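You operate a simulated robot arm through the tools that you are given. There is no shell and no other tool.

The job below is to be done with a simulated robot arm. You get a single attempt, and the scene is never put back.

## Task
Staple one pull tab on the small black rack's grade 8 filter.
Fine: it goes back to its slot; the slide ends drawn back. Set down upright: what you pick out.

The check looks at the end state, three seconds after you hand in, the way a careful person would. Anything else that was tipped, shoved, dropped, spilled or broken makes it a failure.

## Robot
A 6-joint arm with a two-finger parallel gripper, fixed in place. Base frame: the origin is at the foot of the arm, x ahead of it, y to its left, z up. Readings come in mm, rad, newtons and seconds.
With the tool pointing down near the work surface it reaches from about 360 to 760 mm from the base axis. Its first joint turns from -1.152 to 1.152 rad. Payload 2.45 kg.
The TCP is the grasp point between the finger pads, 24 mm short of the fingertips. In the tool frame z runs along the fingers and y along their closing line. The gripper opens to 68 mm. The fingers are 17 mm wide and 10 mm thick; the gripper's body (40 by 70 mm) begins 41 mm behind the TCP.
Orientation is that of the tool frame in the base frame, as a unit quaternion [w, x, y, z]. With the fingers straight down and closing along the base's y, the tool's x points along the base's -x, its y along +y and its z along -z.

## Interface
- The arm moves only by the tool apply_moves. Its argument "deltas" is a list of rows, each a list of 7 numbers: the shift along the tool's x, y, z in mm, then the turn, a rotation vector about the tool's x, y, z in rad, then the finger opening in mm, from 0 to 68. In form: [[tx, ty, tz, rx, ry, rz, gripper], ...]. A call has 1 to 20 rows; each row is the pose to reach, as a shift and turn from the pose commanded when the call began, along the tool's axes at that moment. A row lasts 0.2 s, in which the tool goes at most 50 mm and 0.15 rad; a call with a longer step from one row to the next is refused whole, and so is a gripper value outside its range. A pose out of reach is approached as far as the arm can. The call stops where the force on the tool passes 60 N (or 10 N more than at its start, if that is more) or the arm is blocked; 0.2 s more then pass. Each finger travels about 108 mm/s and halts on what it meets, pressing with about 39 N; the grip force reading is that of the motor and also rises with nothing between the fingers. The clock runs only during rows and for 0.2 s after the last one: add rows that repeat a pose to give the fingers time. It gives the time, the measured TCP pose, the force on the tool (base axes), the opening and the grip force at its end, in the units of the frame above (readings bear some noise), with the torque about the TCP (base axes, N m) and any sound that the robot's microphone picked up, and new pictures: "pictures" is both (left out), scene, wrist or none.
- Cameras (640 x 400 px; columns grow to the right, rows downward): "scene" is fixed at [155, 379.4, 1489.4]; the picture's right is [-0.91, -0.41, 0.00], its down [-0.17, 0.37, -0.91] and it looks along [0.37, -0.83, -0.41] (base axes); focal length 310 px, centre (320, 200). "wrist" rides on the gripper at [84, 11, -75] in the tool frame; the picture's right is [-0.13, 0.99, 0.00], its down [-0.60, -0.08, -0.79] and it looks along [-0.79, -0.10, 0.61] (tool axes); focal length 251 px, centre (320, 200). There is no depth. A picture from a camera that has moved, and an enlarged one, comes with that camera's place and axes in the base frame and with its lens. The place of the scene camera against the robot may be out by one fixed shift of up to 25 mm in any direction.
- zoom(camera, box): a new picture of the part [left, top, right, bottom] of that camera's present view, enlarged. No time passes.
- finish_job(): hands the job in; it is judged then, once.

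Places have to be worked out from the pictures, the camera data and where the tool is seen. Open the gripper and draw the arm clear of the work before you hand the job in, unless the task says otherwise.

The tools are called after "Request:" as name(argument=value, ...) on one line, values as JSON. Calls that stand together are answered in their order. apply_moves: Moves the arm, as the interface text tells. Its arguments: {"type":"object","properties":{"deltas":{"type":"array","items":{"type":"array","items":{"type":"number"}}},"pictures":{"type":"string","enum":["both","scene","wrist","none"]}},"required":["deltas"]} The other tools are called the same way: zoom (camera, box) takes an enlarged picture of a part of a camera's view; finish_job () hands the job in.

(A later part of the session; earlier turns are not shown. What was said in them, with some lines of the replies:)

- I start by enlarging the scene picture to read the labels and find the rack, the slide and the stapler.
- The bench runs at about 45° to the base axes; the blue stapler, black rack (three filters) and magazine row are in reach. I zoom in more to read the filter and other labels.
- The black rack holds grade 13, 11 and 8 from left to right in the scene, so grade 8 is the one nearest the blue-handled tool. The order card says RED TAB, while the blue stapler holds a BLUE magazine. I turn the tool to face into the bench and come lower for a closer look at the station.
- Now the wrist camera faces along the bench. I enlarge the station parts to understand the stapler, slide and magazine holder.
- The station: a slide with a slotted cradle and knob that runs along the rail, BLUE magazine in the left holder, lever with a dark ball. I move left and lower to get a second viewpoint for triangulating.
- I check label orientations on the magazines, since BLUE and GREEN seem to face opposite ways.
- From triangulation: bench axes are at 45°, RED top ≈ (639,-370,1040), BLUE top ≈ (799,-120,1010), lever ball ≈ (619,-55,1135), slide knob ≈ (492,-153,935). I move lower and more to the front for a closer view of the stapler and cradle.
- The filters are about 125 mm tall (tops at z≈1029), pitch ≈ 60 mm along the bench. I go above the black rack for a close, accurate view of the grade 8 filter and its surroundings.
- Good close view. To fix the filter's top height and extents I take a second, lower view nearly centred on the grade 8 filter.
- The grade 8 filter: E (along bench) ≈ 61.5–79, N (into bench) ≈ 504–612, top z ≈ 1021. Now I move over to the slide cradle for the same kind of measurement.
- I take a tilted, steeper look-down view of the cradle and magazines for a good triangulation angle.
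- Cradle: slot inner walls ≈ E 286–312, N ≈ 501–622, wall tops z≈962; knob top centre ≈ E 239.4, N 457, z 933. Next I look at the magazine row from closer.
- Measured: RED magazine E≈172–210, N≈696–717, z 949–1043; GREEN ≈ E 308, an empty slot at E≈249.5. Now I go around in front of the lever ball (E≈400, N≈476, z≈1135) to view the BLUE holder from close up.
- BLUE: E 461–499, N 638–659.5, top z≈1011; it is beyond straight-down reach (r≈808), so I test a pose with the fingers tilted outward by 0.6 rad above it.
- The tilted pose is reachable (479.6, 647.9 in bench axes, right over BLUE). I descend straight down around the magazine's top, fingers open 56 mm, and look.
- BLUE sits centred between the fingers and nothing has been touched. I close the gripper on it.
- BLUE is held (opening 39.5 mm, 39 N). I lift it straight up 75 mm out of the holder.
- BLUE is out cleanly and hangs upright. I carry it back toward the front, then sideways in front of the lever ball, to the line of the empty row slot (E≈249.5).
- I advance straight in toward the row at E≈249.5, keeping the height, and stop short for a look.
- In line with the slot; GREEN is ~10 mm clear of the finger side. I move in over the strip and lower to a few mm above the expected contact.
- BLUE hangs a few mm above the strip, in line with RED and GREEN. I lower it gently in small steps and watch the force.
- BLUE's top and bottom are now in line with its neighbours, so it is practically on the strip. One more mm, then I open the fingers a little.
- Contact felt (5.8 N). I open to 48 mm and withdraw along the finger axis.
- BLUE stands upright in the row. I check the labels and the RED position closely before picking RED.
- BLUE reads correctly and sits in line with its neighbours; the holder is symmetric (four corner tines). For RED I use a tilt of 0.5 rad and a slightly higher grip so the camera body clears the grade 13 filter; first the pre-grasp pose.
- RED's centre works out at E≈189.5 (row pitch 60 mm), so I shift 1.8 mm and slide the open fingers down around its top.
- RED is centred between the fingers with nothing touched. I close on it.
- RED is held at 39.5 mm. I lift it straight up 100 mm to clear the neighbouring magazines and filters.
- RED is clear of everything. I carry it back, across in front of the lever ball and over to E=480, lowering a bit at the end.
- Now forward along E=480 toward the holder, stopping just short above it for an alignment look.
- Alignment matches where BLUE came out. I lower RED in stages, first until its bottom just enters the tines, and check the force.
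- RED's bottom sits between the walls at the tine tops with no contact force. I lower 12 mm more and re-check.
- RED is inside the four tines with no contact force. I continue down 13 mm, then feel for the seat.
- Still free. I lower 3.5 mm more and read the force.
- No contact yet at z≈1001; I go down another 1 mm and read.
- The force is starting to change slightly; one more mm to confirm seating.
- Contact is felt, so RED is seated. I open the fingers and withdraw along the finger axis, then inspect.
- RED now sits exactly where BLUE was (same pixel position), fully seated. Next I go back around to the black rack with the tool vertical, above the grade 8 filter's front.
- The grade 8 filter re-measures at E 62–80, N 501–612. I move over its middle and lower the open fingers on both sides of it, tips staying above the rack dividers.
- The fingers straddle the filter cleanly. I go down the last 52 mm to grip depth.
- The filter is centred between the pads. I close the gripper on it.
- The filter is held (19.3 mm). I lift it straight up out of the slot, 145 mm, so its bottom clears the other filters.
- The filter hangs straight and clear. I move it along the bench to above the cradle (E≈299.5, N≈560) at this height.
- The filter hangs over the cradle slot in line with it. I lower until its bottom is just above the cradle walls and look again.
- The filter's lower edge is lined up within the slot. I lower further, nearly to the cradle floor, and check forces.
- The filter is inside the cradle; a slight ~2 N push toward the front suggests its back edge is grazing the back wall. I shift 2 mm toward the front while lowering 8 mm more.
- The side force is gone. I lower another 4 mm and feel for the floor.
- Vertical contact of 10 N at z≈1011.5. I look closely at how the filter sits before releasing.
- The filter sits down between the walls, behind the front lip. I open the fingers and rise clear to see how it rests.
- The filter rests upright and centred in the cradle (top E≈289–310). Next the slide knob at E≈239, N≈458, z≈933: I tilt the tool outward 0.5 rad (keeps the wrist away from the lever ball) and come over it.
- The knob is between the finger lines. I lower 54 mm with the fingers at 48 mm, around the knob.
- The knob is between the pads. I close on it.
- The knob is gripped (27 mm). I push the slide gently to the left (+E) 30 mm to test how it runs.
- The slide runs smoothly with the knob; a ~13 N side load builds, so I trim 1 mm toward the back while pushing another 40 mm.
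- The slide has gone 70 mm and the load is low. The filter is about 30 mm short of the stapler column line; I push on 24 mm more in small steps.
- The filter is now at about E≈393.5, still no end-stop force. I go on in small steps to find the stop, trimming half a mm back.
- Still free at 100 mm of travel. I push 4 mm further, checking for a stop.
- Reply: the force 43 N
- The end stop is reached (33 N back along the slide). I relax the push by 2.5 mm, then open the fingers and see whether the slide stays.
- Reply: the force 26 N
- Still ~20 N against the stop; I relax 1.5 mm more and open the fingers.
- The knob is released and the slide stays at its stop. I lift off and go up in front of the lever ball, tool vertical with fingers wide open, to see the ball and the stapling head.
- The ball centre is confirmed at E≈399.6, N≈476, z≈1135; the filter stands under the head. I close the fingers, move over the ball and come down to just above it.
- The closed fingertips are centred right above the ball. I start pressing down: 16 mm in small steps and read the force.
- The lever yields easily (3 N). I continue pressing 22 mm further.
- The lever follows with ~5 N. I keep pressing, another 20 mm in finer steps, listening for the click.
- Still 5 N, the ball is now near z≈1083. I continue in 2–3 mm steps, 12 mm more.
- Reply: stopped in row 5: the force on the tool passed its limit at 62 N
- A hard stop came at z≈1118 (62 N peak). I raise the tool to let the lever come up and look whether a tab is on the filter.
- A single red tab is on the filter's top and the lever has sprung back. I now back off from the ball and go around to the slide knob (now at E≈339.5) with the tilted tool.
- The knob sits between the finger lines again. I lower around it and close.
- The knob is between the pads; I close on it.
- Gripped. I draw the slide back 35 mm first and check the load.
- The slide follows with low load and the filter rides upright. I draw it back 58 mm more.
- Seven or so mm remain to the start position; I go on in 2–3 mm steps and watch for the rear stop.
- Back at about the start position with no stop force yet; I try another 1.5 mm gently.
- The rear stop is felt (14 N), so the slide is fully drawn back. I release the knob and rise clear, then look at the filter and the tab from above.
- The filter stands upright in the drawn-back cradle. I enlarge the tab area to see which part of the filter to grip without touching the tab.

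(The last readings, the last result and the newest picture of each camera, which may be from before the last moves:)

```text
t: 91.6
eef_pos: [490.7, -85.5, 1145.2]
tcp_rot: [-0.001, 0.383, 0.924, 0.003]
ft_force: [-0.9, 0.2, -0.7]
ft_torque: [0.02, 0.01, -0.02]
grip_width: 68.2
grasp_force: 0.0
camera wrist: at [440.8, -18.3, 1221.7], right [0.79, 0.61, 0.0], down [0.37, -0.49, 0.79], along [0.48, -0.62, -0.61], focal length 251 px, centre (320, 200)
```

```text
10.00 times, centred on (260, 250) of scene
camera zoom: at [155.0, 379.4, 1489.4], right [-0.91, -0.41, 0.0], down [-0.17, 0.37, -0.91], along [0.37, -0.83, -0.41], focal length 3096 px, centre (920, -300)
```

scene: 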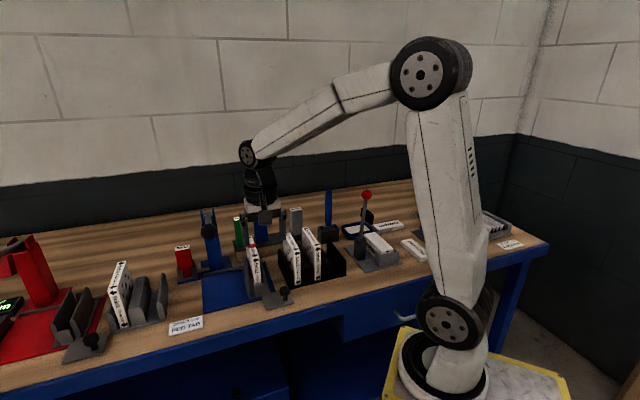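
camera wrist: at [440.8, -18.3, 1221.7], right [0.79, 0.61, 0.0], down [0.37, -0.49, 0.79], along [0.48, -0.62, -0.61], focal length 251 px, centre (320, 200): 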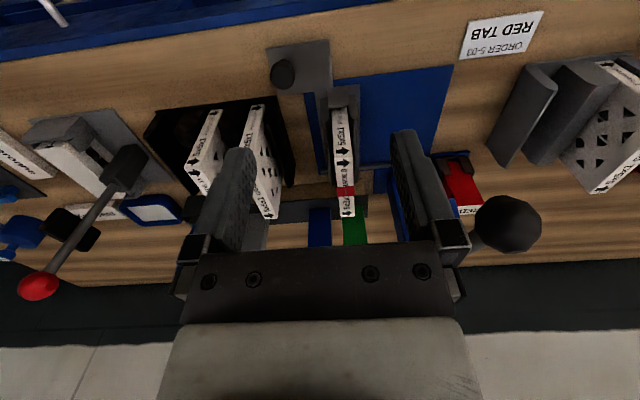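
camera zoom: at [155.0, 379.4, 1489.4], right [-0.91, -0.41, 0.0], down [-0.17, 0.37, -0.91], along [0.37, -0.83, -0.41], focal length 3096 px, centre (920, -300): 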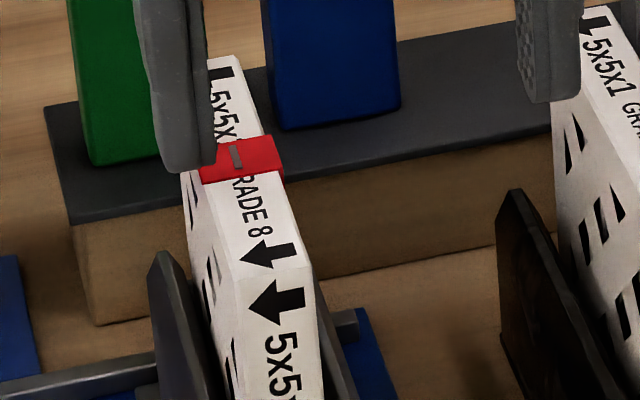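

The tab covers N≈552–570 on the top edge, so I will grip the filter nearer its front, at N≈532. I move over that point with the fingers open 44 mm.

Request:
apply_moves(deltas=[[-42, 4, 0, 0, 0, 0, 44], [-84, 8, 10, 0, 0, 0, 44], [-124.7, 12, 30, 0, 0, 0, 44], [-124.7, 12, 55, 0, 0, 0, 44], [-124.7, 12, 55, 0, 0, 0, 44]], pictures="both")

Request:
zoom(camera="wrist", box=[200, 50, 440, 250])

Request:
zoom(camera="scene", box=[205, 200, 325, 310])

```text
t: 92.8
eef_pos: [588.4, -164.9, 1090.2]
tcp_rot: [-0.003, 0.382, 0.924, 0.003]
ft_force: [0.1, -0.7, 0.4]
ft_torque: [0.03, 0.04, 0.0]
grip_width: 44.2
grasp_force: 0.1
camera wrist: at [537.2, -99.0, 1165.8], right [0.79, 0.61, 0.0], down [0.37, -0.49, 0.79], along [0.48, -0.62, -0.61], focal length 251 px, centre (320, 200)
```

scene: 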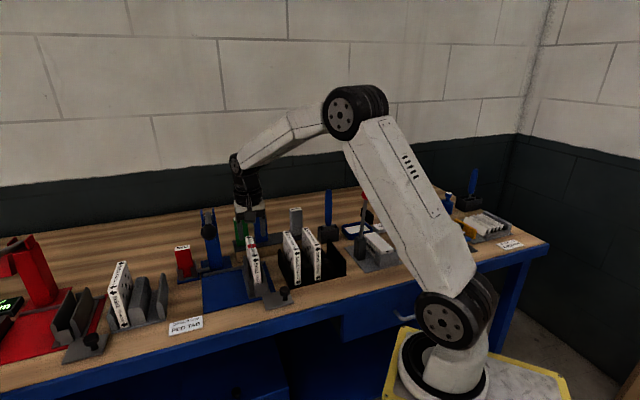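
wrist: 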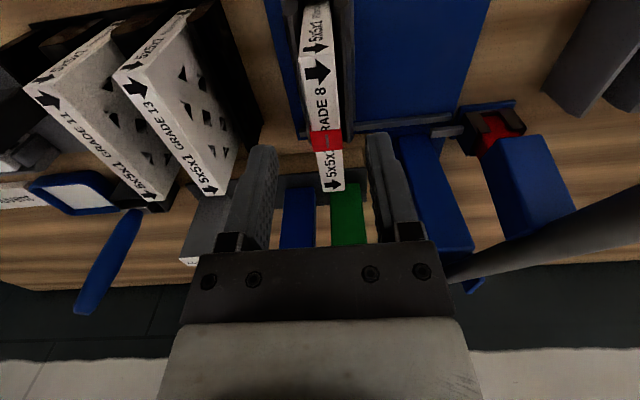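

```text
2.00 times, centred on (320, 150) of wrist
camera zoom: at [537.2, -99.0, 1165.8], right [0.79, 0.61, 0.0], down [0.37, -0.49, 0.79], along [0.48, -0.62, -0.61], focal length 503 px, centre (320, 300)
```

zoom: 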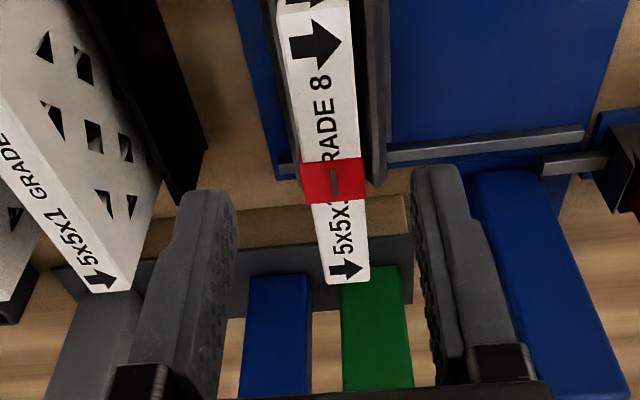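

```text
3.64 times, centred on (265, 255) of scene
camera zoom: at [155.0, 379.4, 1489.4], right [-0.91, -0.41, 0.0], down [-0.17, 0.37, -0.91], along [0.37, -0.83, -0.41], focal length 1126 px, centre (520, 0)
```

zoom: 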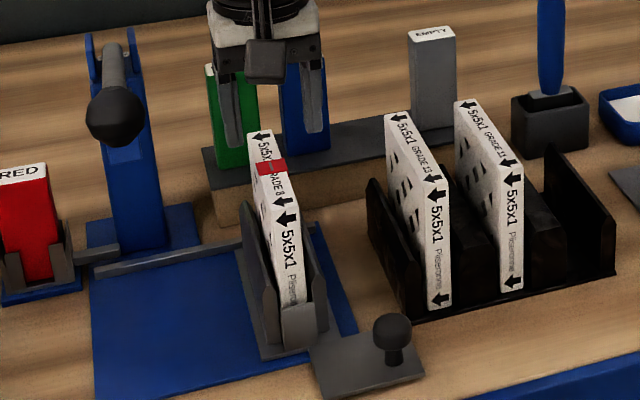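

Aligned: filter centre E≈299.9 vs tool 299.5. I lower to grip depth with the fingers either side of the filter.

Request:
apply_moves(deltas=[[0, 0, 25, 0, 0, 0, 44], [0, 0, 50, 0, 0, 0, 44], [0, 0, 70, 0, 0, 0, 44], [0, 0, 79, 0, 0, 0, 44], [0, 0, 79, 0, 0, 0, 44]], pictures="wrist")

Request:
zoom(camera="wrist", box=[200, 50, 440, 250])

```text
t: 94.0
eef_pos: [587.0, -165.6, 1010.4]
tcp_rot: [-0.002, 0.383, 0.924, 0.003]
ft_force: [0.0, -1.3, 0.0]
ft_torque: [0.06, 0.02, -0.02]
grip_width: 44.1
grasp_force: 0.1
camera wrist: at [535.5, -98.4, 1086.2], right [0.79, 0.61, 0.0], down [0.37, -0.49, 0.79], along [0.48, -0.62, -0.61], focal length 251 px, centre (320, 200)
```

wrist: 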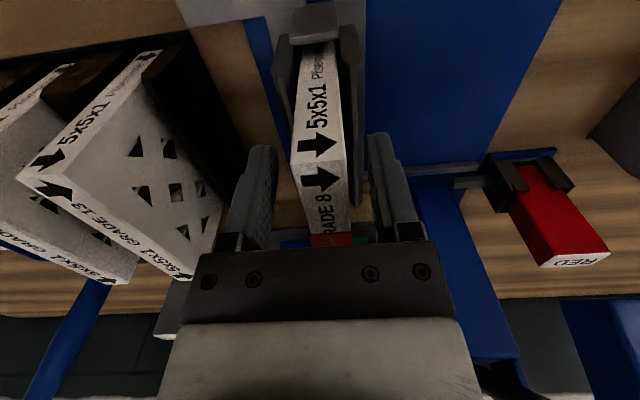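

```text
2.00 times, centred on (320, 150) of wrist
camera zoom: at [535.5, -98.4, 1086.2], right [0.79, 0.61, 0.0], down [0.37, -0.49, 0.79], along [0.48, -0.62, -0.61], focal length 503 px, centre (320, 300)
```

zoom: 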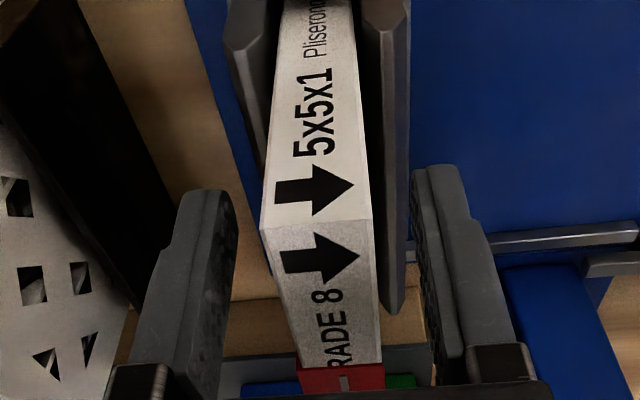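

The pads are on the front part of the filter, clear of the tab. I close.

Request:
apply_moves(deltas=[[0, 0, 0, 0, 0, 0, 10], [0, 0, 0, 0, 0, 0, 10], [0, 0, 0, 0, 0, 0, 10]], pictures="wrist")

```text
t: 94.8
eef_pos: [586.0, -164.8, 1009.9]
tcp_rot: [-0.001, 0.383, 0.924, 0.003]
ft_force: [0.0, -0.6, 0.8]
ft_torque: [0.01, -0.01, 0.03]
grip_width: 19.3
grasp_force: 37.2
camera wrist: at [535.5, -98.4, 1086.6], right [0.79, 0.61, 0.0], down [0.37, -0.49, 0.79], along [0.48, -0.62, -0.61], focal length 251 px, centre (320, 200)
```

wrist: 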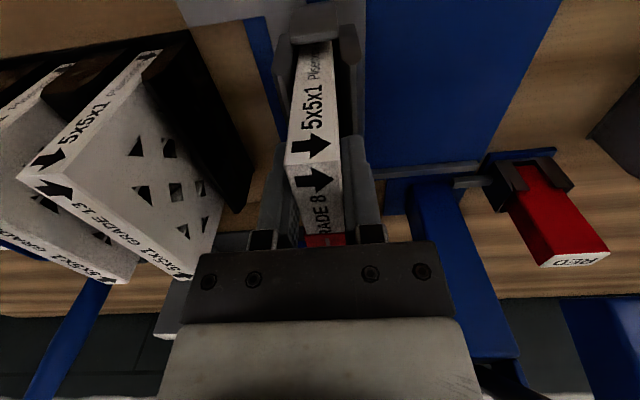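

Held at 19.3 mm. I lift the filter straight up 145 mm out of the cradle.

Request:
apply_moves(deltas=[[0, 0, -12, 0, 0, 0, 10], [0, 0, -30, 0, 0, 0, 10], [0, 0, -50, 0, 0, 0, 10], [0, 0, -75, 0, 0, 0, 10], [0, 0, -110, 0, 0, 0, 10], [0, 0, -145, 0, 0, 0, 10], [0, 0, -145, 0, 0, 0, 10]], pictures="both")

Request:
zoom(camera="scene", box=[205, 170, 365, 310])

Request:
zoom(camera="wrist", box=[0, 0, 240, 150])

```text
t: 96.4
eef_pos: [587.6, -165.3, 1155.7]
tcp_rot: [-0.002, 0.383, 0.924, 0.003]
ft_force: [1.0, -0.2, 0.0]
ft_torque: [-0.02, 0.02, -0.03]
grip_width: 19.4
grasp_force: 37.0
camera wrist: at [535.3, -98.6, 1231.7], right [0.79, 0.61, 0.0], down [0.37, -0.49, 0.79], along [0.48, -0.62, -0.61], focal length 251 px, centre (320, 200)
```

scene: 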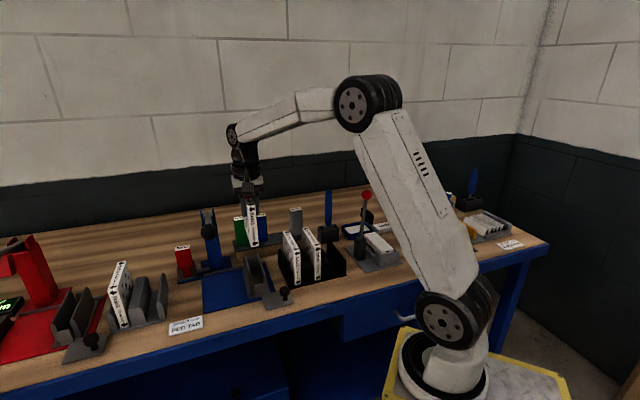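
wrist: 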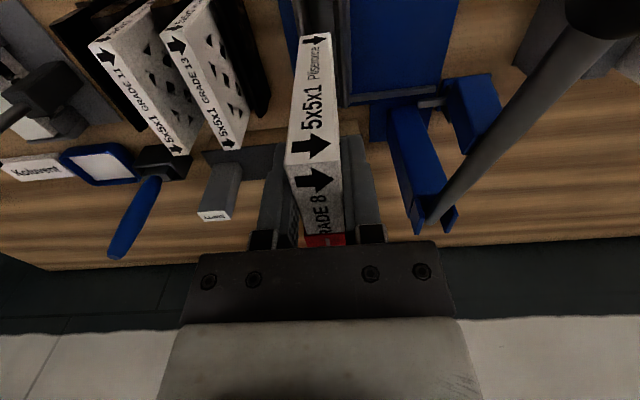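

```text
2.86 times, centred on (285, 240) of scene
camera zoom: at [155.0, 379.4, 1489.4], right [-0.91, -0.41, 0.0], down [-0.17, 0.37, -0.91], along [0.37, -0.83, -0.41], focal length 884 px, centre (420, 86)
```

zoom: 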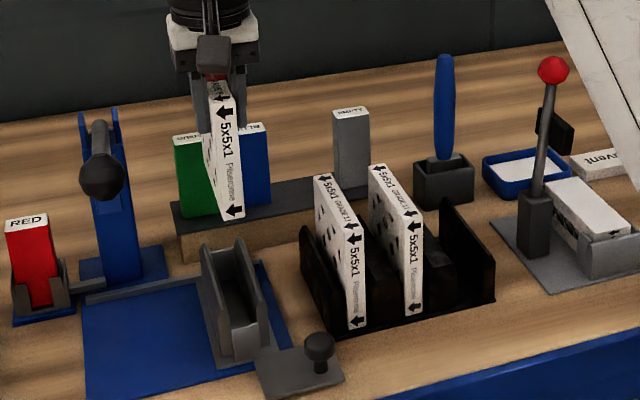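

```text
2.67 times, centred on (120, 75) of wrist
camera zoom: at [535.3, -98.6, 1231.7], right [0.79, 0.61, 0.0], down [0.37, -0.49, 0.79], along [0.48, -0.62, -0.61], focal length 670 px, centre (853, 533)
```

zoom: 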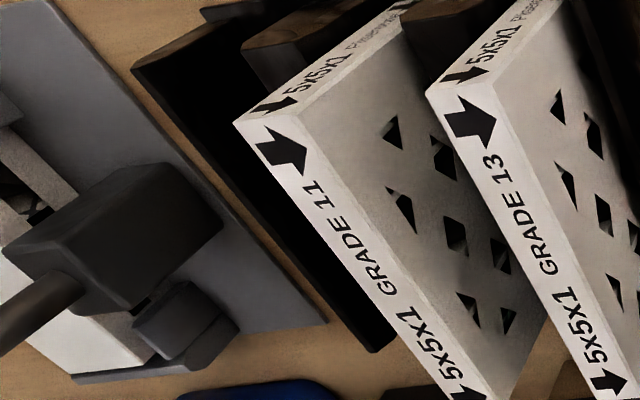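

The filter hangs level with its single red tab. I carry it back along the bench over filters 13 and 11 to above its own slot (E≈70.8).

Request:
apply_moves(deltas=[[0.5, -38, 0, 0, 0, 0, 10], [1, -76, 0, 0, 0, 0, 10], [1.5, -114, 0, 0, 0, 0, 10], [2, -152, 0, 0, 0, 0, 10], [2.5, -190, 0, 0, 0, 0, 10], [2.7, -227.6, 0, 0, 0, 0, 10], [2.7, -227.6, 0, 0, 0, 0, 10]], pictures="both")

Request:
zoom(camera="scene", box=[265, 170, 385, 290])

Request:
zoom(camera="wrist", box=[200, 0, 440, 150])

```text
t: 98.0
eef_pos: [420.7, -325.4, 1155.1]
tcp_rot: [-0.002, 0.382, 0.924, 0.002]
ft_force: [0.3, -0.6, -0.5]
ft_torque: [0.04, 0.01, -0.03]
grip_width: 19.4
grasp_force: 37.3
camera wrist: at [370.5, -258.5, 1231.8], right [0.79, 0.61, 0.0], down [0.37, -0.49, 0.79], along [0.48, -0.62, -0.61], focal length 251 px, centre (320, 200)
```

scene: 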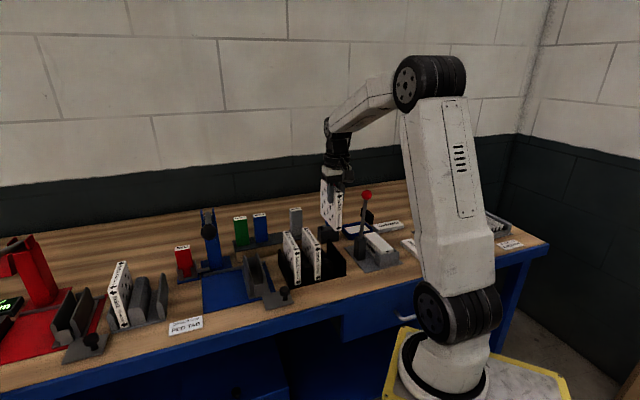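
wrist: 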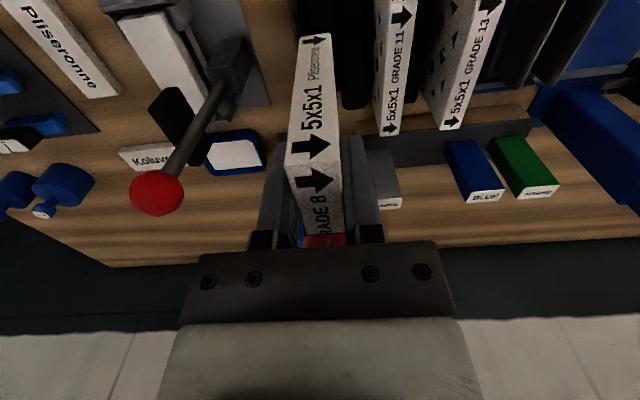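

```text
3.33 times, centred on (325, 230) of scene
camera zoom: at [155.0, 379.4, 1489.4], right [-0.91, -0.41, 0.0], down [-0.17, 0.37, -0.91], along [0.37, -0.83, -0.41], focal length 1032 px, centre (303, 100)
```

zoom: 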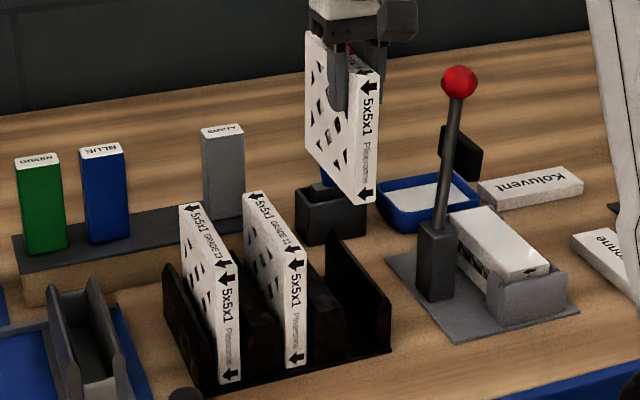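

```text
2.67 times, centred on (320, 75) of wrist
camera zoom: at [370.5, -258.5, 1231.8], right [0.79, 0.61, 0.0], down [0.37, -0.49, 0.79], along [0.48, -0.62, -0.61], focal length 670 px, centre (320, 533)
```

zoom: 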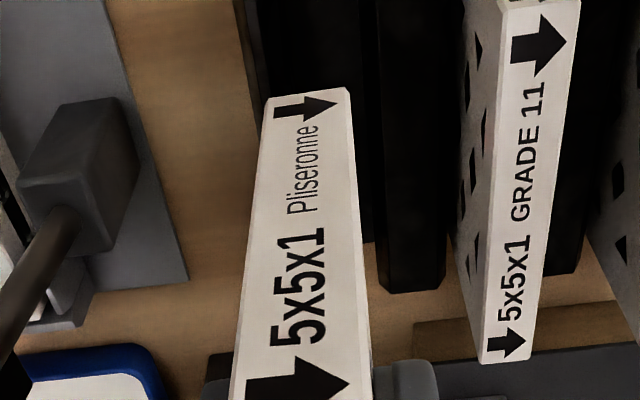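

The readings suggest E≈68 rather than 70.8, so before lowering I measure the slot relative to the tool more precisely with enlarged views.

Request:
zoom(camera="wrist", box=[280, 0, 440, 100])

Request:
zoom(camera="wrist", box=[280, 60, 440, 160])

Request:
zoom(camera="scene", box=[300, 210, 360, 290])

```text
4.00 times, centred on (360, 50) of wrist
camera zoom: at [370.5, -258.5, 1231.8], right [0.79, 0.61, 0.0], down [0.37, -0.49, 0.79], along [0.48, -0.62, -0.61], focal length 1006 px, centre (160, 800)
```

zoom: 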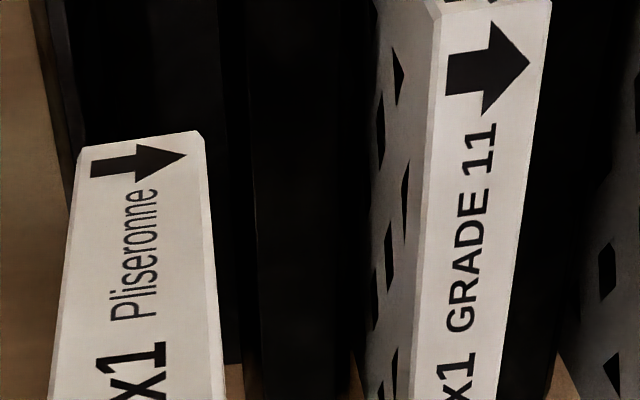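

```text
4.00 times, centred on (360, 110) of wrist
camera zoom: at [370.5, -258.5, 1231.8], right [0.79, 0.61, 0.0], down [0.37, -0.49, 0.79], along [0.48, -0.62, -0.61], focal length 1006 px, centre (160, 560)
```

zoom: 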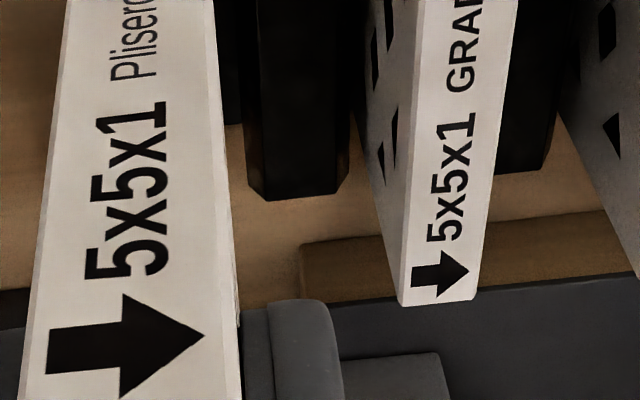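

```text
5.00 times, centred on (330, 250) of scene
camera zoom: at [155.0, 379.4, 1489.4], right [-0.91, -0.41, 0.0], down [-0.17, 0.37, -0.91], along [0.37, -0.83, -0.41], focal length 1548 px, centre (270, -50)
```

zoom: 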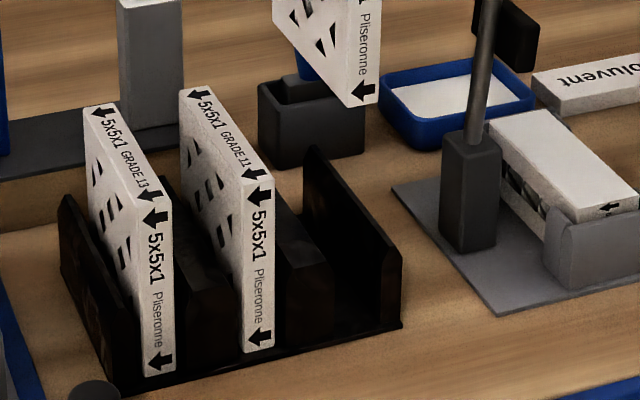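

Wrist and scene views both put the tool within about 1 mm of the slot centre. I trim +0.8 mm and lower until the filter's bottom is just above the rack walls, then check again.

Request:
apply_moves(deltas=[[0, 0.8, 30, 0, 0, 0, 10], [0, 0.8, 60, 0, 0, 0, 10], [0, 0.8, 85, 0, 0, 0, 10], [0, 0.8, 85, 0, 0, 0, 10]], pictures="both")

Request:
zoom(camera="scene", box=[300, 210, 360, 290])

Request:
zoom(camera="wrist", box=[240, 0, 400, 100])

```text
t: 99.0
eef_pos: [422.5, -322.7, 1070.2]
tcp_rot: [-0.001, 0.383, 0.924, 0.001]
ft_force: [0.0, -0.2, -1.1]
ft_torque: [0.02, 0.0, 0.01]
grip_width: 19.3
grasp_force: 37.5
camera wrist: at [371.2, -257.0, 1146.4], right [0.79, 0.61, 0.0], down [0.37, -0.49, 0.79], along [0.48, -0.62, -0.61], focal length 251 px, centre (320, 200)
```

scene: 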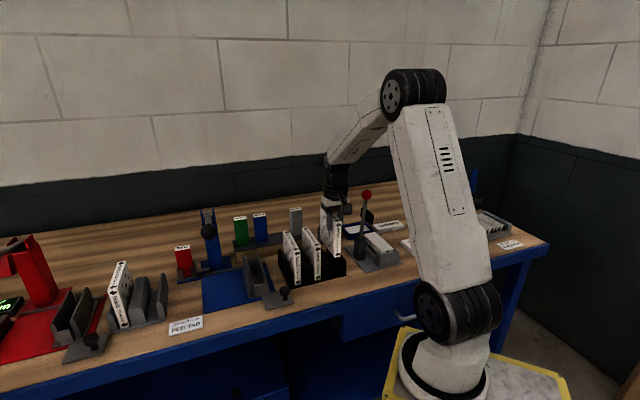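
wrist: 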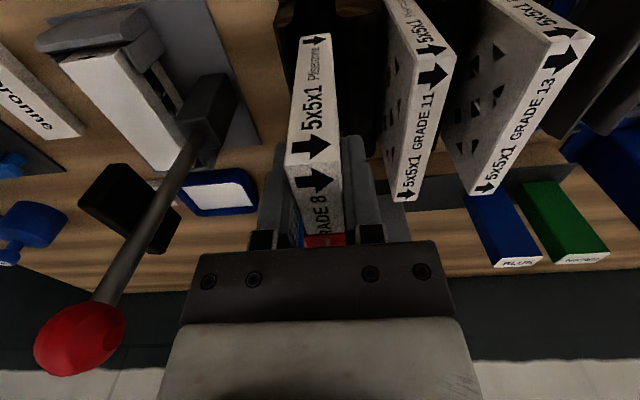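

```text
5.00 times, centred on (330, 250) of scene
camera zoom: at [155.0, 379.4, 1489.4], right [-0.91, -0.41, 0.0], down [-0.17, 0.37, -0.91], along [0.37, -0.83, -0.41], focal length 1548 px, centre (270, -50)
```

zoom: 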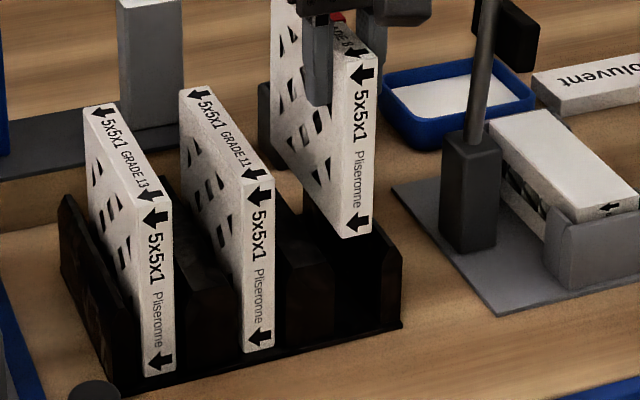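

```text
4.00 times, centred on (320, 50) of wrist
camera zoom: at [371.2, -257.0, 1146.4], right [0.79, 0.61, 0.0], down [0.37, -0.49, 0.79], along [0.48, -0.62, -0.61], focal length 1006 px, centre (320, 800)
```

zoom: 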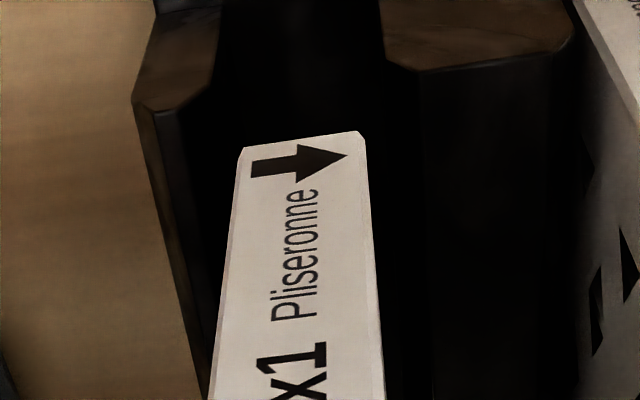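

The wrist view shows the filter's lower edge centred between the rack wall and the divider. I lower 28 mm into the slot and check the force.

Request:
apply_moves(deltas=[[0, 0, 7, 0, 0, 0, 10], [0, 0, 14, 0, 0, 0, 10], [0, 0, 21, 0, 0, 0, 10], [0, 0, 28, 0, 0, 0, 10], [0, 0, 28, 0, 0, 0, 10]], pictures="both")

Request:
zoom(camera="scene", box=[300, 210, 360, 290])

Request:
zoom(camera="wrist", box=[240, 0, 400, 100])

```text
t: 100.2
eef_pos: [424.3, -325.0, 1043.1]
tcp_rot: [-0.002, 0.383, 0.924, 0.003]
ft_force: [0.9, -0.2, -0.1]
ft_torque: [0.01, 0.05, -0.02]
grip_width: 19.1
grasp_force: 37.3
camera wrist: at [373.1, -257.5, 1118.7], right [0.79, 0.61, 0.0], down [0.37, -0.49, 0.79], along [0.48, -0.62, -0.61], focal length 251 px, centre (320, 200)
```

scene: 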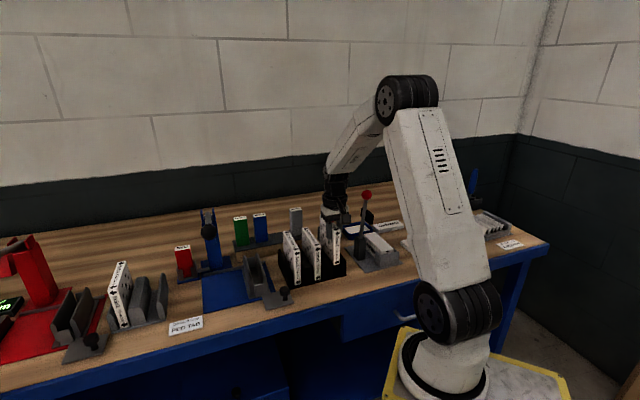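
wrist: 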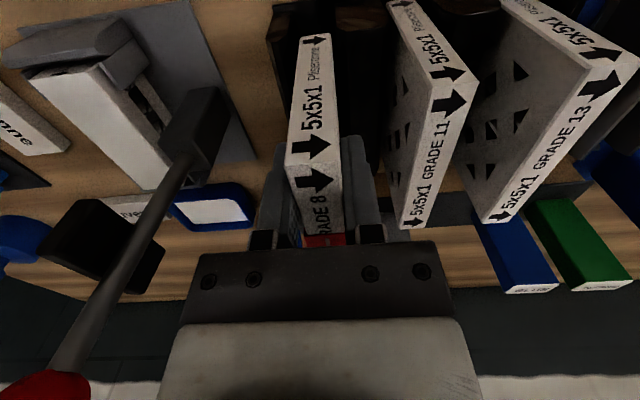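

```text
5.00 times, centred on (330, 250) of scene
camera zoom: at [155.0, 379.4, 1489.4], right [-0.91, -0.41, 0.0], down [-0.17, 0.37, -0.91], along [0.37, -0.83, -0.41], focal length 1548 px, centre (270, -50)
```

zoom: 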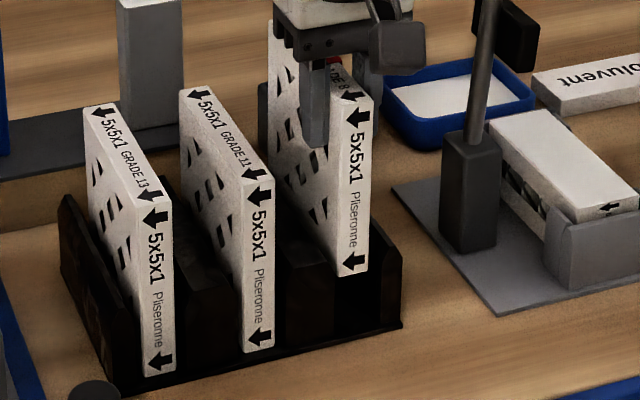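

```text
4.00 times, centred on (320, 50) of wrist
camera zoom: at [373.1, -257.5, 1118.7], right [0.79, 0.61, 0.0], down [0.37, -0.49, 0.79], along [0.48, -0.62, -0.61], focal length 1006 px, centre (320, 800)
```

zoom: 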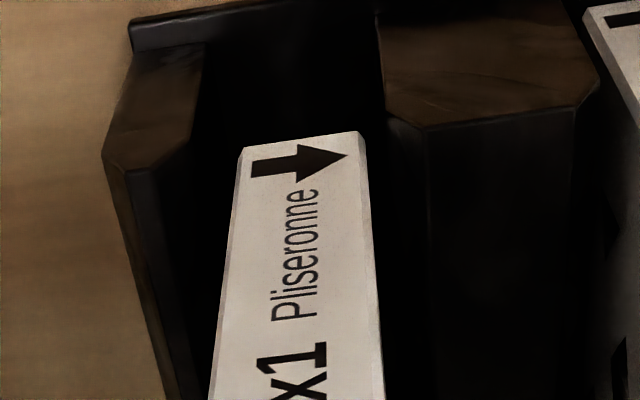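

No contact; the filter sits slightly nearer the divider, so I trim −0.7 mm and lower 26 mm more.

Request:
apply_moves(deltas=[[0, -0.7, 6, 0, 0, 0, 10], [0, -0.7, 12, 0, 0, 0, 10], [0, -0.7, 18, 0, 0, 0, 10], [0, -0.7, 26, 0, 0, 0, 10], [0, -0.7, 26, 0, 0, 0, 10]], pictures="both")

Request:
zoom(camera="scene", box=[300, 210, 360, 290])

Request:
zoom(camera="wrist", box=[240, 0, 400, 100])

```text
t: 101.4
eef_pos: [424.7, -323.8, 1015.7]
tcp_rot: [-0.001, 0.382, 0.924, 0.003]
ft_force: [0.6, 0.4, -0.9]
ft_torque: [-0.01, 0.01, 0.0]
grip_width: 19.1
grasp_force: 37.3
camera wrist: at [373.2, -256.8, 1092.5], right [0.79, 0.61, 0.0], down [0.37, -0.49, 0.79], along [0.48, -0.62, -0.61], focal length 251 px, centre (320, 200)
```

scene: 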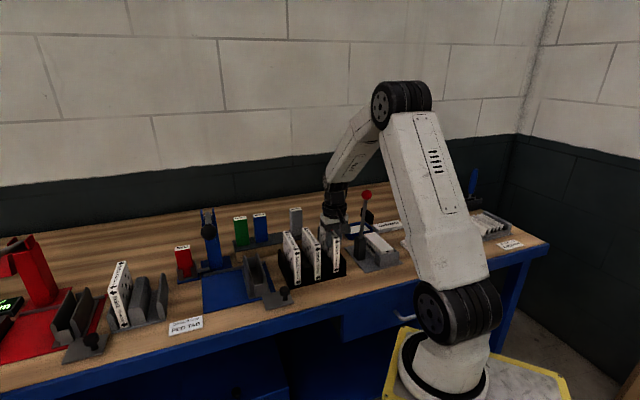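
wrist: 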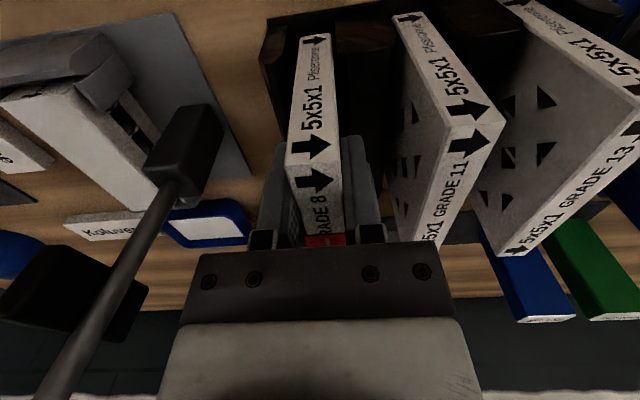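

```text
5.00 times, centred on (330, 250) of scene
camera zoom: at [155.0, 379.4, 1489.4], right [-0.91, -0.41, 0.0], down [-0.17, 0.37, -0.91], along [0.37, -0.83, -0.41], focal length 1548 px, centre (270, -50)
```

zoom: 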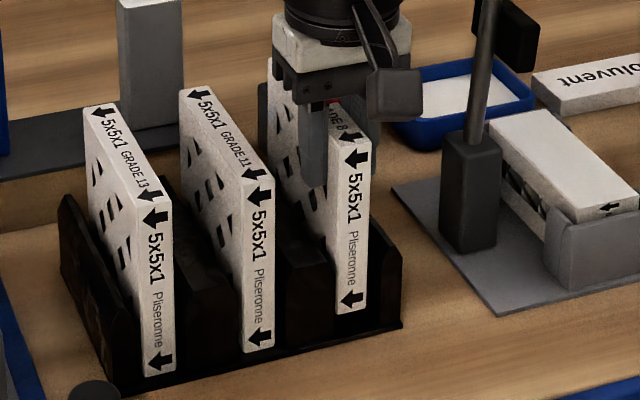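

```text
4.00 times, centred on (320, 50) of wrist
camera zoom: at [373.2, -256.8, 1092.5], right [0.79, 0.61, 0.0], down [0.37, -0.49, 0.79], along [0.48, -0.62, -0.61], focal length 1006 px, centre (320, 800)
```

zoom: 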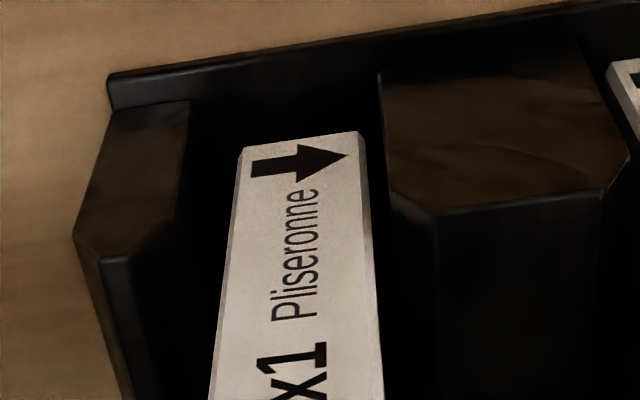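

Both views show the filter about 2.6 mm too far toward the divider compared with the slot centre (and with how it stood originally). I shift −2.6 mm here and re-check.

Request:
apply_moves(deltas=[[0, -1.3, 0, 0, 0, 0, 10], [0, -2.6, 0, 0, 0, 0, 10], [0, -2.6, 0, 0, 0, 0, 10]], pictures="wrist")

Request:
zoom(camera="wrist", box=[240, 0, 400, 100])

Request:
zoom(camera="scene", box=[300, 210, 360, 290])

```text
t: 102.2
eef_pos: [422.4, -325.7, 1016.2]
tcp_rot: [-0.001, 0.383, 0.924, 0.003]
ft_force: [0.4, 0.5, -1.6]
ft_torque: [-0.01, 0.03, 0.02]
grip_width: 19.3
grasp_force: 37.0
camera wrist: at [371.8, -259.0, 1092.2], right [0.79, 0.61, 0.0], down [0.37, -0.49, 0.79], along [0.48, -0.63, -0.61], focal length 251 px, centre (320, 200)
```

wrist: 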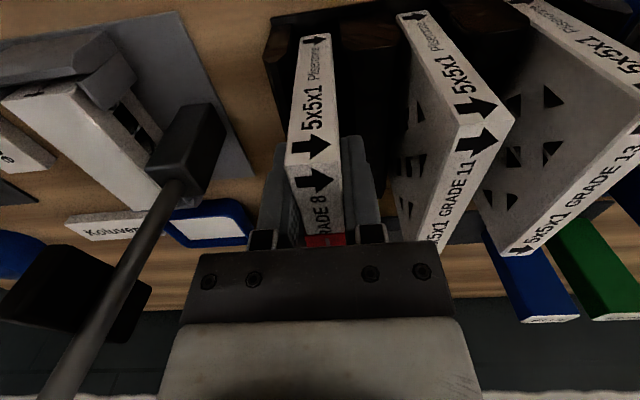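

```text
4.00 times, centred on (320, 50) of wrist
camera zoom: at [371.8, -259.0, 1092.2], right [0.79, 0.61, 0.0], down [0.37, -0.49, 0.79], along [0.48, -0.63, -0.61], focal length 1006 px, centre (320, 800)
```

zoom: 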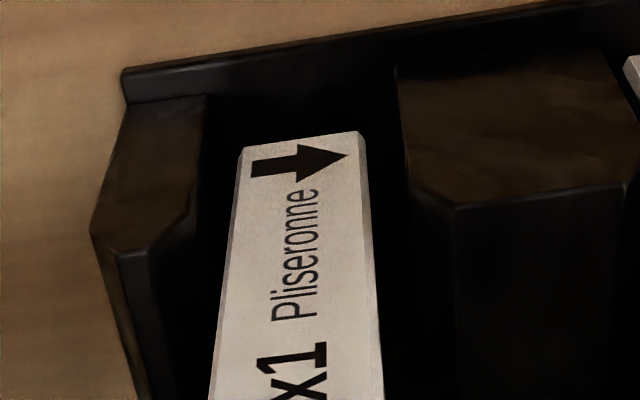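

```text
5.00 times, centred on (330, 250) of scene
camera zoom: at [155.0, 379.4, 1489.4], right [-0.91, -0.41, 0.0], down [-0.17, 0.37, -0.91], along [0.37, -0.83, -0.41], focal length 1548 px, centre (270, -50)
```

zoom: 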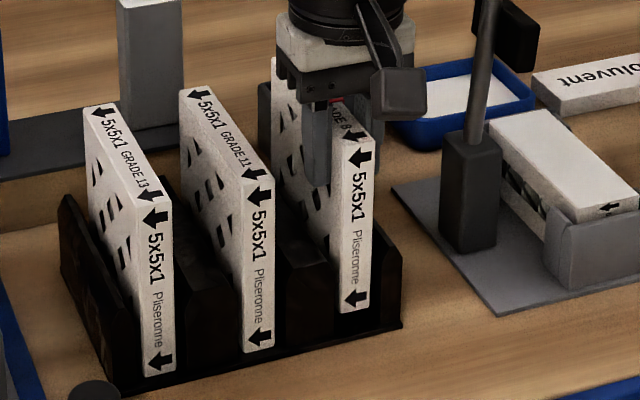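

Now centred in the slot in both views and in line with the neighbours. I lower 6 mm and then feel for the floor.

Request:
apply_moves(deltas=[[0, 0, 3, 0, 0, 0, 10], [0, 0, 6, 0, 0, 0, 10], [0, 0, 6, 0, 0, 0, 10]], pictures="none")

```text
t: 103.0
eef_pos: [421.6, -324.9, 1009.4]
tcp_rot: [-0.002, 0.383, 0.924, 0.003]
ft_force: [-0.3, -0.1, -0.2]
ft_torque: [0.01, 0.03, 0.01]
grip_width: 19.2
grasp_force: 37.0
```

No contact yet at z≈1010; 2 mm further down.

Request:
apply_moves(deltas=[[0, 0, 1, 0, 0, 0, 10], [0, 0, 2, 0, 0, 0, 10], [0, 0, 2, 0, 0, 0, 10]], pictures="none")

```text
t: 103.8
eef_pos: [421.5, -325.1, 1008.0]
tcp_rot: [-0.002, 0.382, 0.924, 0.003]
ft_force: [0.1, 0.3, -0.4]
ft_torque: [0.03, 0.02, 0.04]
grip_width: 19.3
grasp_force: 36.7
```

Still free; another 1.5 mm.

Request:
apply_moves(deltas=[[0, 0, 0.8, 0, 0, 0, 10], [0, 0, 1.5, 0, 0, 0, 10], [0, 0, 1.5, 0, 0, 0, 10]], pictures="scene")

Request:
zoom(camera="scene", box=[300, 210, 360, 290])

```text
t: 104.6
eef_pos: [421.3, -326.4, 1006.8]
tcp_rot: [-0.002, 0.383, 0.924, 0.003]
ft_force: [0.4, -0.6, -0.6]
ft_torque: [0.02, 0.01, -0.02]
grip_width: 19.0
grasp_force: 36.8
```

scene: 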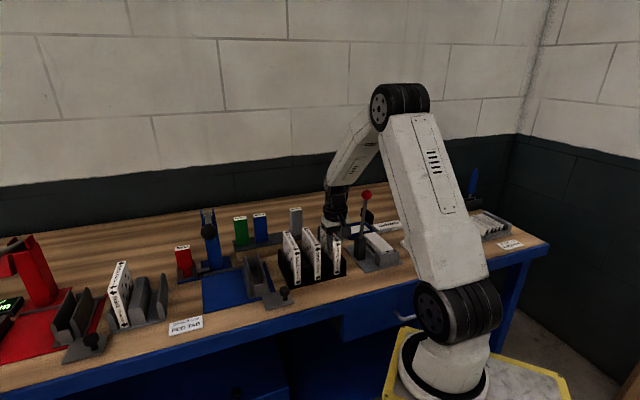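

```text
5.00 times, centred on (330, 250) of scene
camera zoom: at [155.0, 379.4, 1489.4], right [-0.91, -0.41, 0.0], down [-0.17, 0.37, -0.91], along [0.37, -0.83, -0.41], focal length 1548 px, centre (270, -50)
```

zoom: 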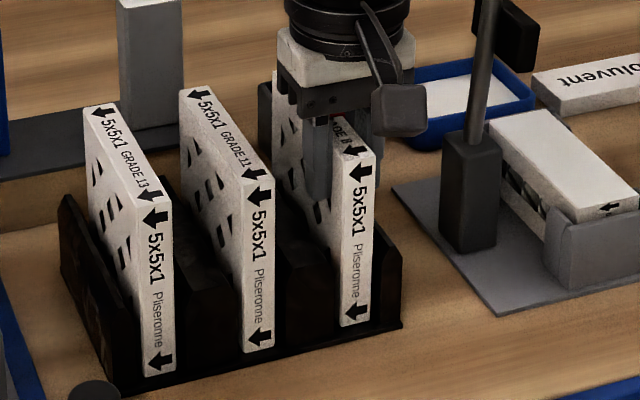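

Its front edge is now level with filters 11 and 13. One more mm to feel the floor.

Request:
apply_moves(deltas=[[0, 0, 1, 0, 0, 0, 10], [0, 0, 1, 0, 0, 0, 10]], pictures="none")

```text
t: 105.2
eef_pos: [421.4, -326.0, 1006.0]
tcp_rot: [-0.002, 0.382, 0.924, 0.003]
ft_force: [-0.1, 0.6, -0.4]
ft_torque: [0.01, 0.02, -0.01]
grip_width: 19.3
grasp_force: 36.6
```

No floor contact yet; another 1 mm.

Request:
apply_moves(deltas=[[0, 0, 1, 0, 0, 0, 10], [0, 0, 1, 0, 0, 0, 10]], pictures="none")

```text
t: 105.8
eef_pos: [423.0, -326.3, 1005.9]
tcp_rot: [0.0, 0.382, 0.924, 0.002]
ft_force: [-1.4, 1.8, 5.2]
ft_torque: [-0.03, 0.07, 0.0]
grip_width: 19.1
grasp_force: 36.7
```

Floor contact (5 N): the filter is seated in its slot. I open the fingers and rise straight up.

Request:
apply_moves(deltas=[[0, 0, 0, 0, 0, 0, 40], [0, 0, 0, 0, 0, 0, 40], [0, 0, 0, 0, 0, 0, 40], [0, 0, -20, 0, 0, 0, 40], [0, 0, -50, 0, 0, 0, 40], [0, 0, -95, 0, 0, 0, 40], [40, 10, -120, 0, 0, 0, 40], [80, 20, -140, 0, 0, 0, 40], [80, 20, -140, 0, 0, 0, 40]], pictures="both")

Request:
zoom(camera="scene", box=[270, 200, 370, 290])

Request:
zoom(camera="wrist", box=[200, 0, 480, 200])

```text
t: 107.8
eef_pos: [379.7, -252.2, 1145.2]
tcp_rot: [-0.002, 0.382, 0.924, 0.002]
ft_force: [0.0, 0.0, -0.7]
ft_torque: [-0.03, 0.0, 0.01]
grip_width: 40.1
grasp_force: 0.1
camera wrist: at [328.3, -186.1, 1221.2], right [0.79, 0.61, 0.0], down [0.37, -0.49, 0.79], along [0.48, -0.62, -0.61], focal length 251 px, centre (320, 200)
```

scene: 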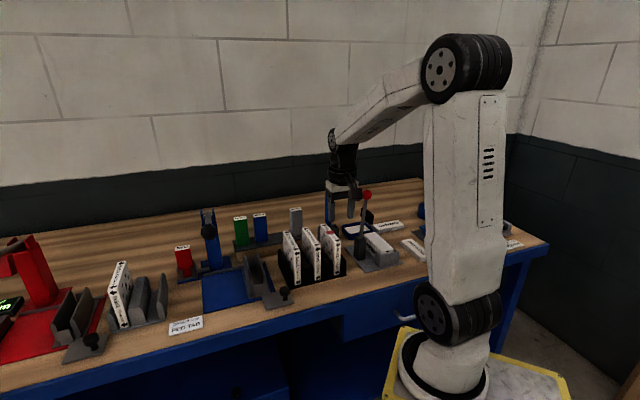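
wrist: 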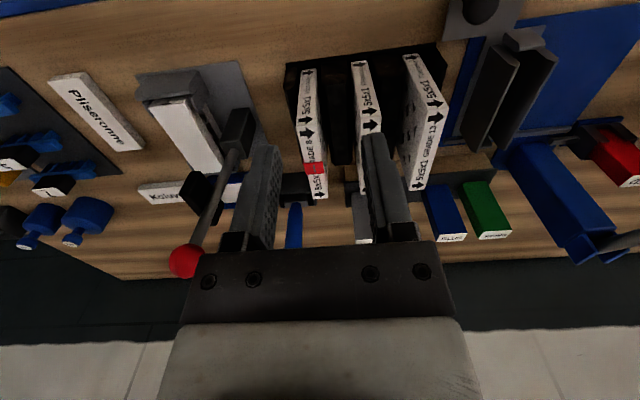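

```text
4.44 times, centred on (320, 245) of scene
camera zoom: at [155.0, 379.4, 1489.4], right [-0.91, -0.41, 0.0], down [-0.17, 0.37, -0.91], along [0.37, -0.83, -0.41], focal length 1376 px, centre (320, 0)
```

zoom: 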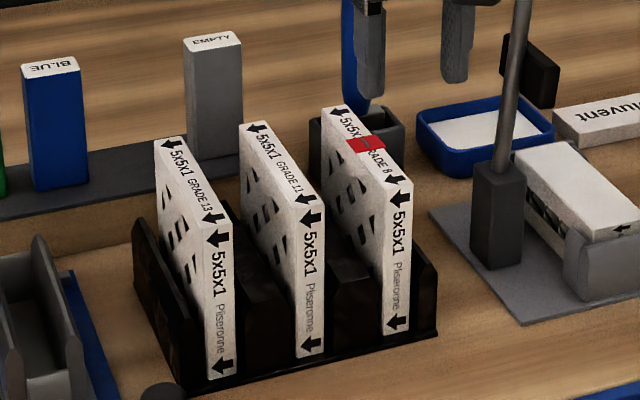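

```text
2.00 times, centred on (340, 100) of wrist
camera zoom: at [328.3, -186.1, 1221.2], right [0.79, 0.61, 0.0], down [0.37, -0.49, 0.79], along [0.48, -0.62, -0.61], focal length 503 px, centre (280, 400)
```

zoom: 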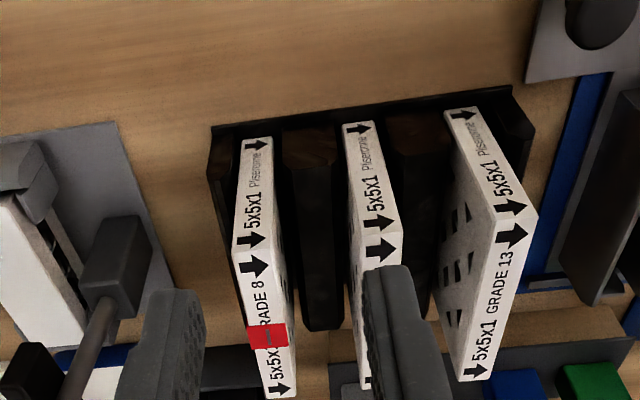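

The grade 8 filter is back in its slot with one red tab, in the same place as at the start. I raise the arm clear with the gripper open and take a final look at everything.

Request:
apply_moves(deltas=[[10, 10, -40, 0, 0, 0, 60], [20, 20, -80, 0, 0, 0, 68], [30, 30, -120, 0, 0, 0, 68], [40, 40, -160, 0, 0, 0, 68], [40, 40, -180, 0, 0, 0, 68], [40, 40, -180, 0, 0, 0, 68]], pictures="both")

Request:
zoom(camera="scene", box=[160, 190, 370, 320])

Request:
zoom(camera="scene", box=[0, 220, 220, 380])

Request:
zoom(camera="scene", box=[165, 200, 315, 300])

```text
t: 109.2
eef_pos: [378.6, -199.2, 1327.0]
tcp_rot: [-0.002, 0.383, 0.924, 0.003]
ft_force: [0.3, -0.3, -0.4]
ft_torque: [-0.03, -0.02, 0.01]
grip_width: 68.0
grasp_force: 0.1
camera wrist: at [327.8, -132.5, 1402.9], right [0.79, 0.61, 0.0], down [0.37, -0.49, 0.79], along [0.48, -0.63, -0.61], focal length 251 px, centre (320, 200)
```

scene: 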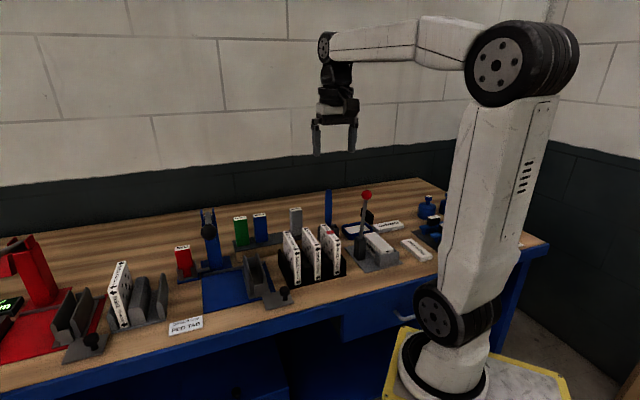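
wrist: 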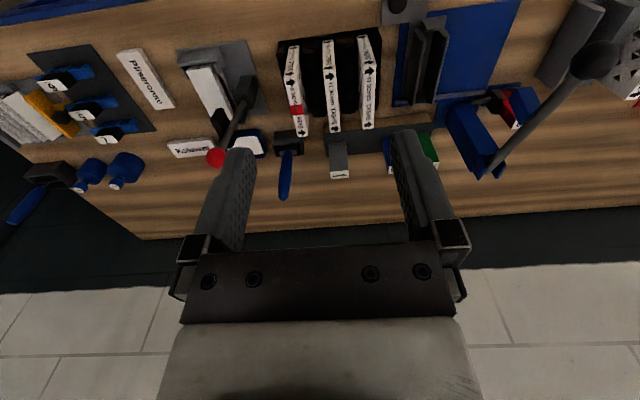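

```text
3.05 times, centred on (265, 255) of scene
camera zoom: at [155.0, 379.4, 1489.4], right [-0.91, -0.41, 0.0], down [-0.17, 0.37, -0.91], along [0.37, -0.83, -0.41], focal length 944 px, centre (488, 32)
```

zoom: 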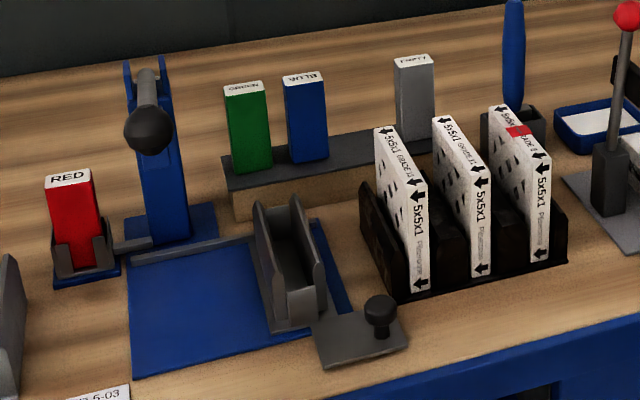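

```text
2.50 times, centred on (110, 300) of scene
camera zoom: at [155.0, 379.4, 1489.4], right [-0.91, -0.41, 0.0], down [-0.17, 0.37, -0.91], along [0.37, -0.83, -0.41], focal length 774 px, centre (845, -50)
```

zoom: 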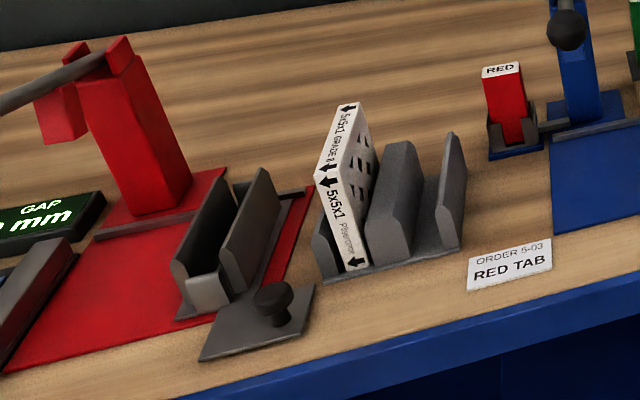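

```text
4.00 times, centred on (240, 250) of scene
camera zoom: at [155.0, 379.4, 1489.4], right [-0.91, -0.41, 0.0], down [-0.17, 0.37, -0.91], along [0.37, -0.83, -0.41], focal length 1238 px, centre (640, 0)
```

zoom: 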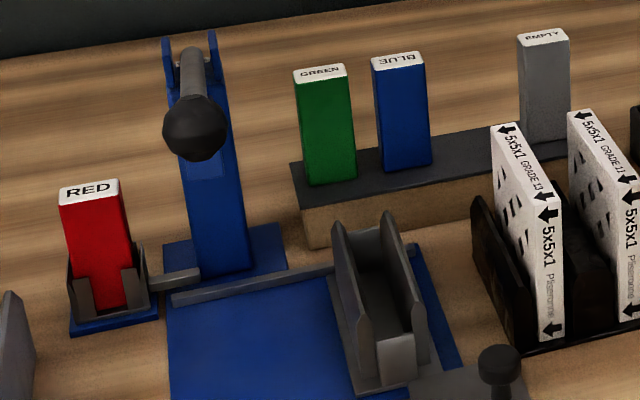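

Everything checks out: one red tab on the grade 8 filter in its own slot, the slide drawn back, RED in the holder, BLUE upright in the row, the lever up, and nothing else disturbed. The gripper is open and clear, so I hand the job in.

Request:
finish_job()

```text
The job is handed in.
```

The grade 8 filter from the small black rack now has one red pull tab stapled on its top edge and is back in its own slot. I handed the job in; no result has come back.

- **Tab colour:** the order card on the bench reads RED TAB, and the stapler was loaded with BLUE. I swapped BLUE out and put RED in its holder.
- **Removed magazine:** BLUE stands upright in the empty space of the magazine row. Its label faces the opposite way to its neighbours', because I kept the orientation it had in the holder.
- **Loaded magazine:** RED went in with the label facing the way it did in the row, which is the reverse of how BLUE sat. The holder looked symmetric, and the stapler fed a red tab.
- **Stapling:** I pressed the lever once. It reached its stop at about 62 N and sprang back up.
- **Slide:** it is drawn back against its rear stop.

In the last pictures nothing else on the bench looked moved or tipped. The gripper is open and the arm is clear of the work.
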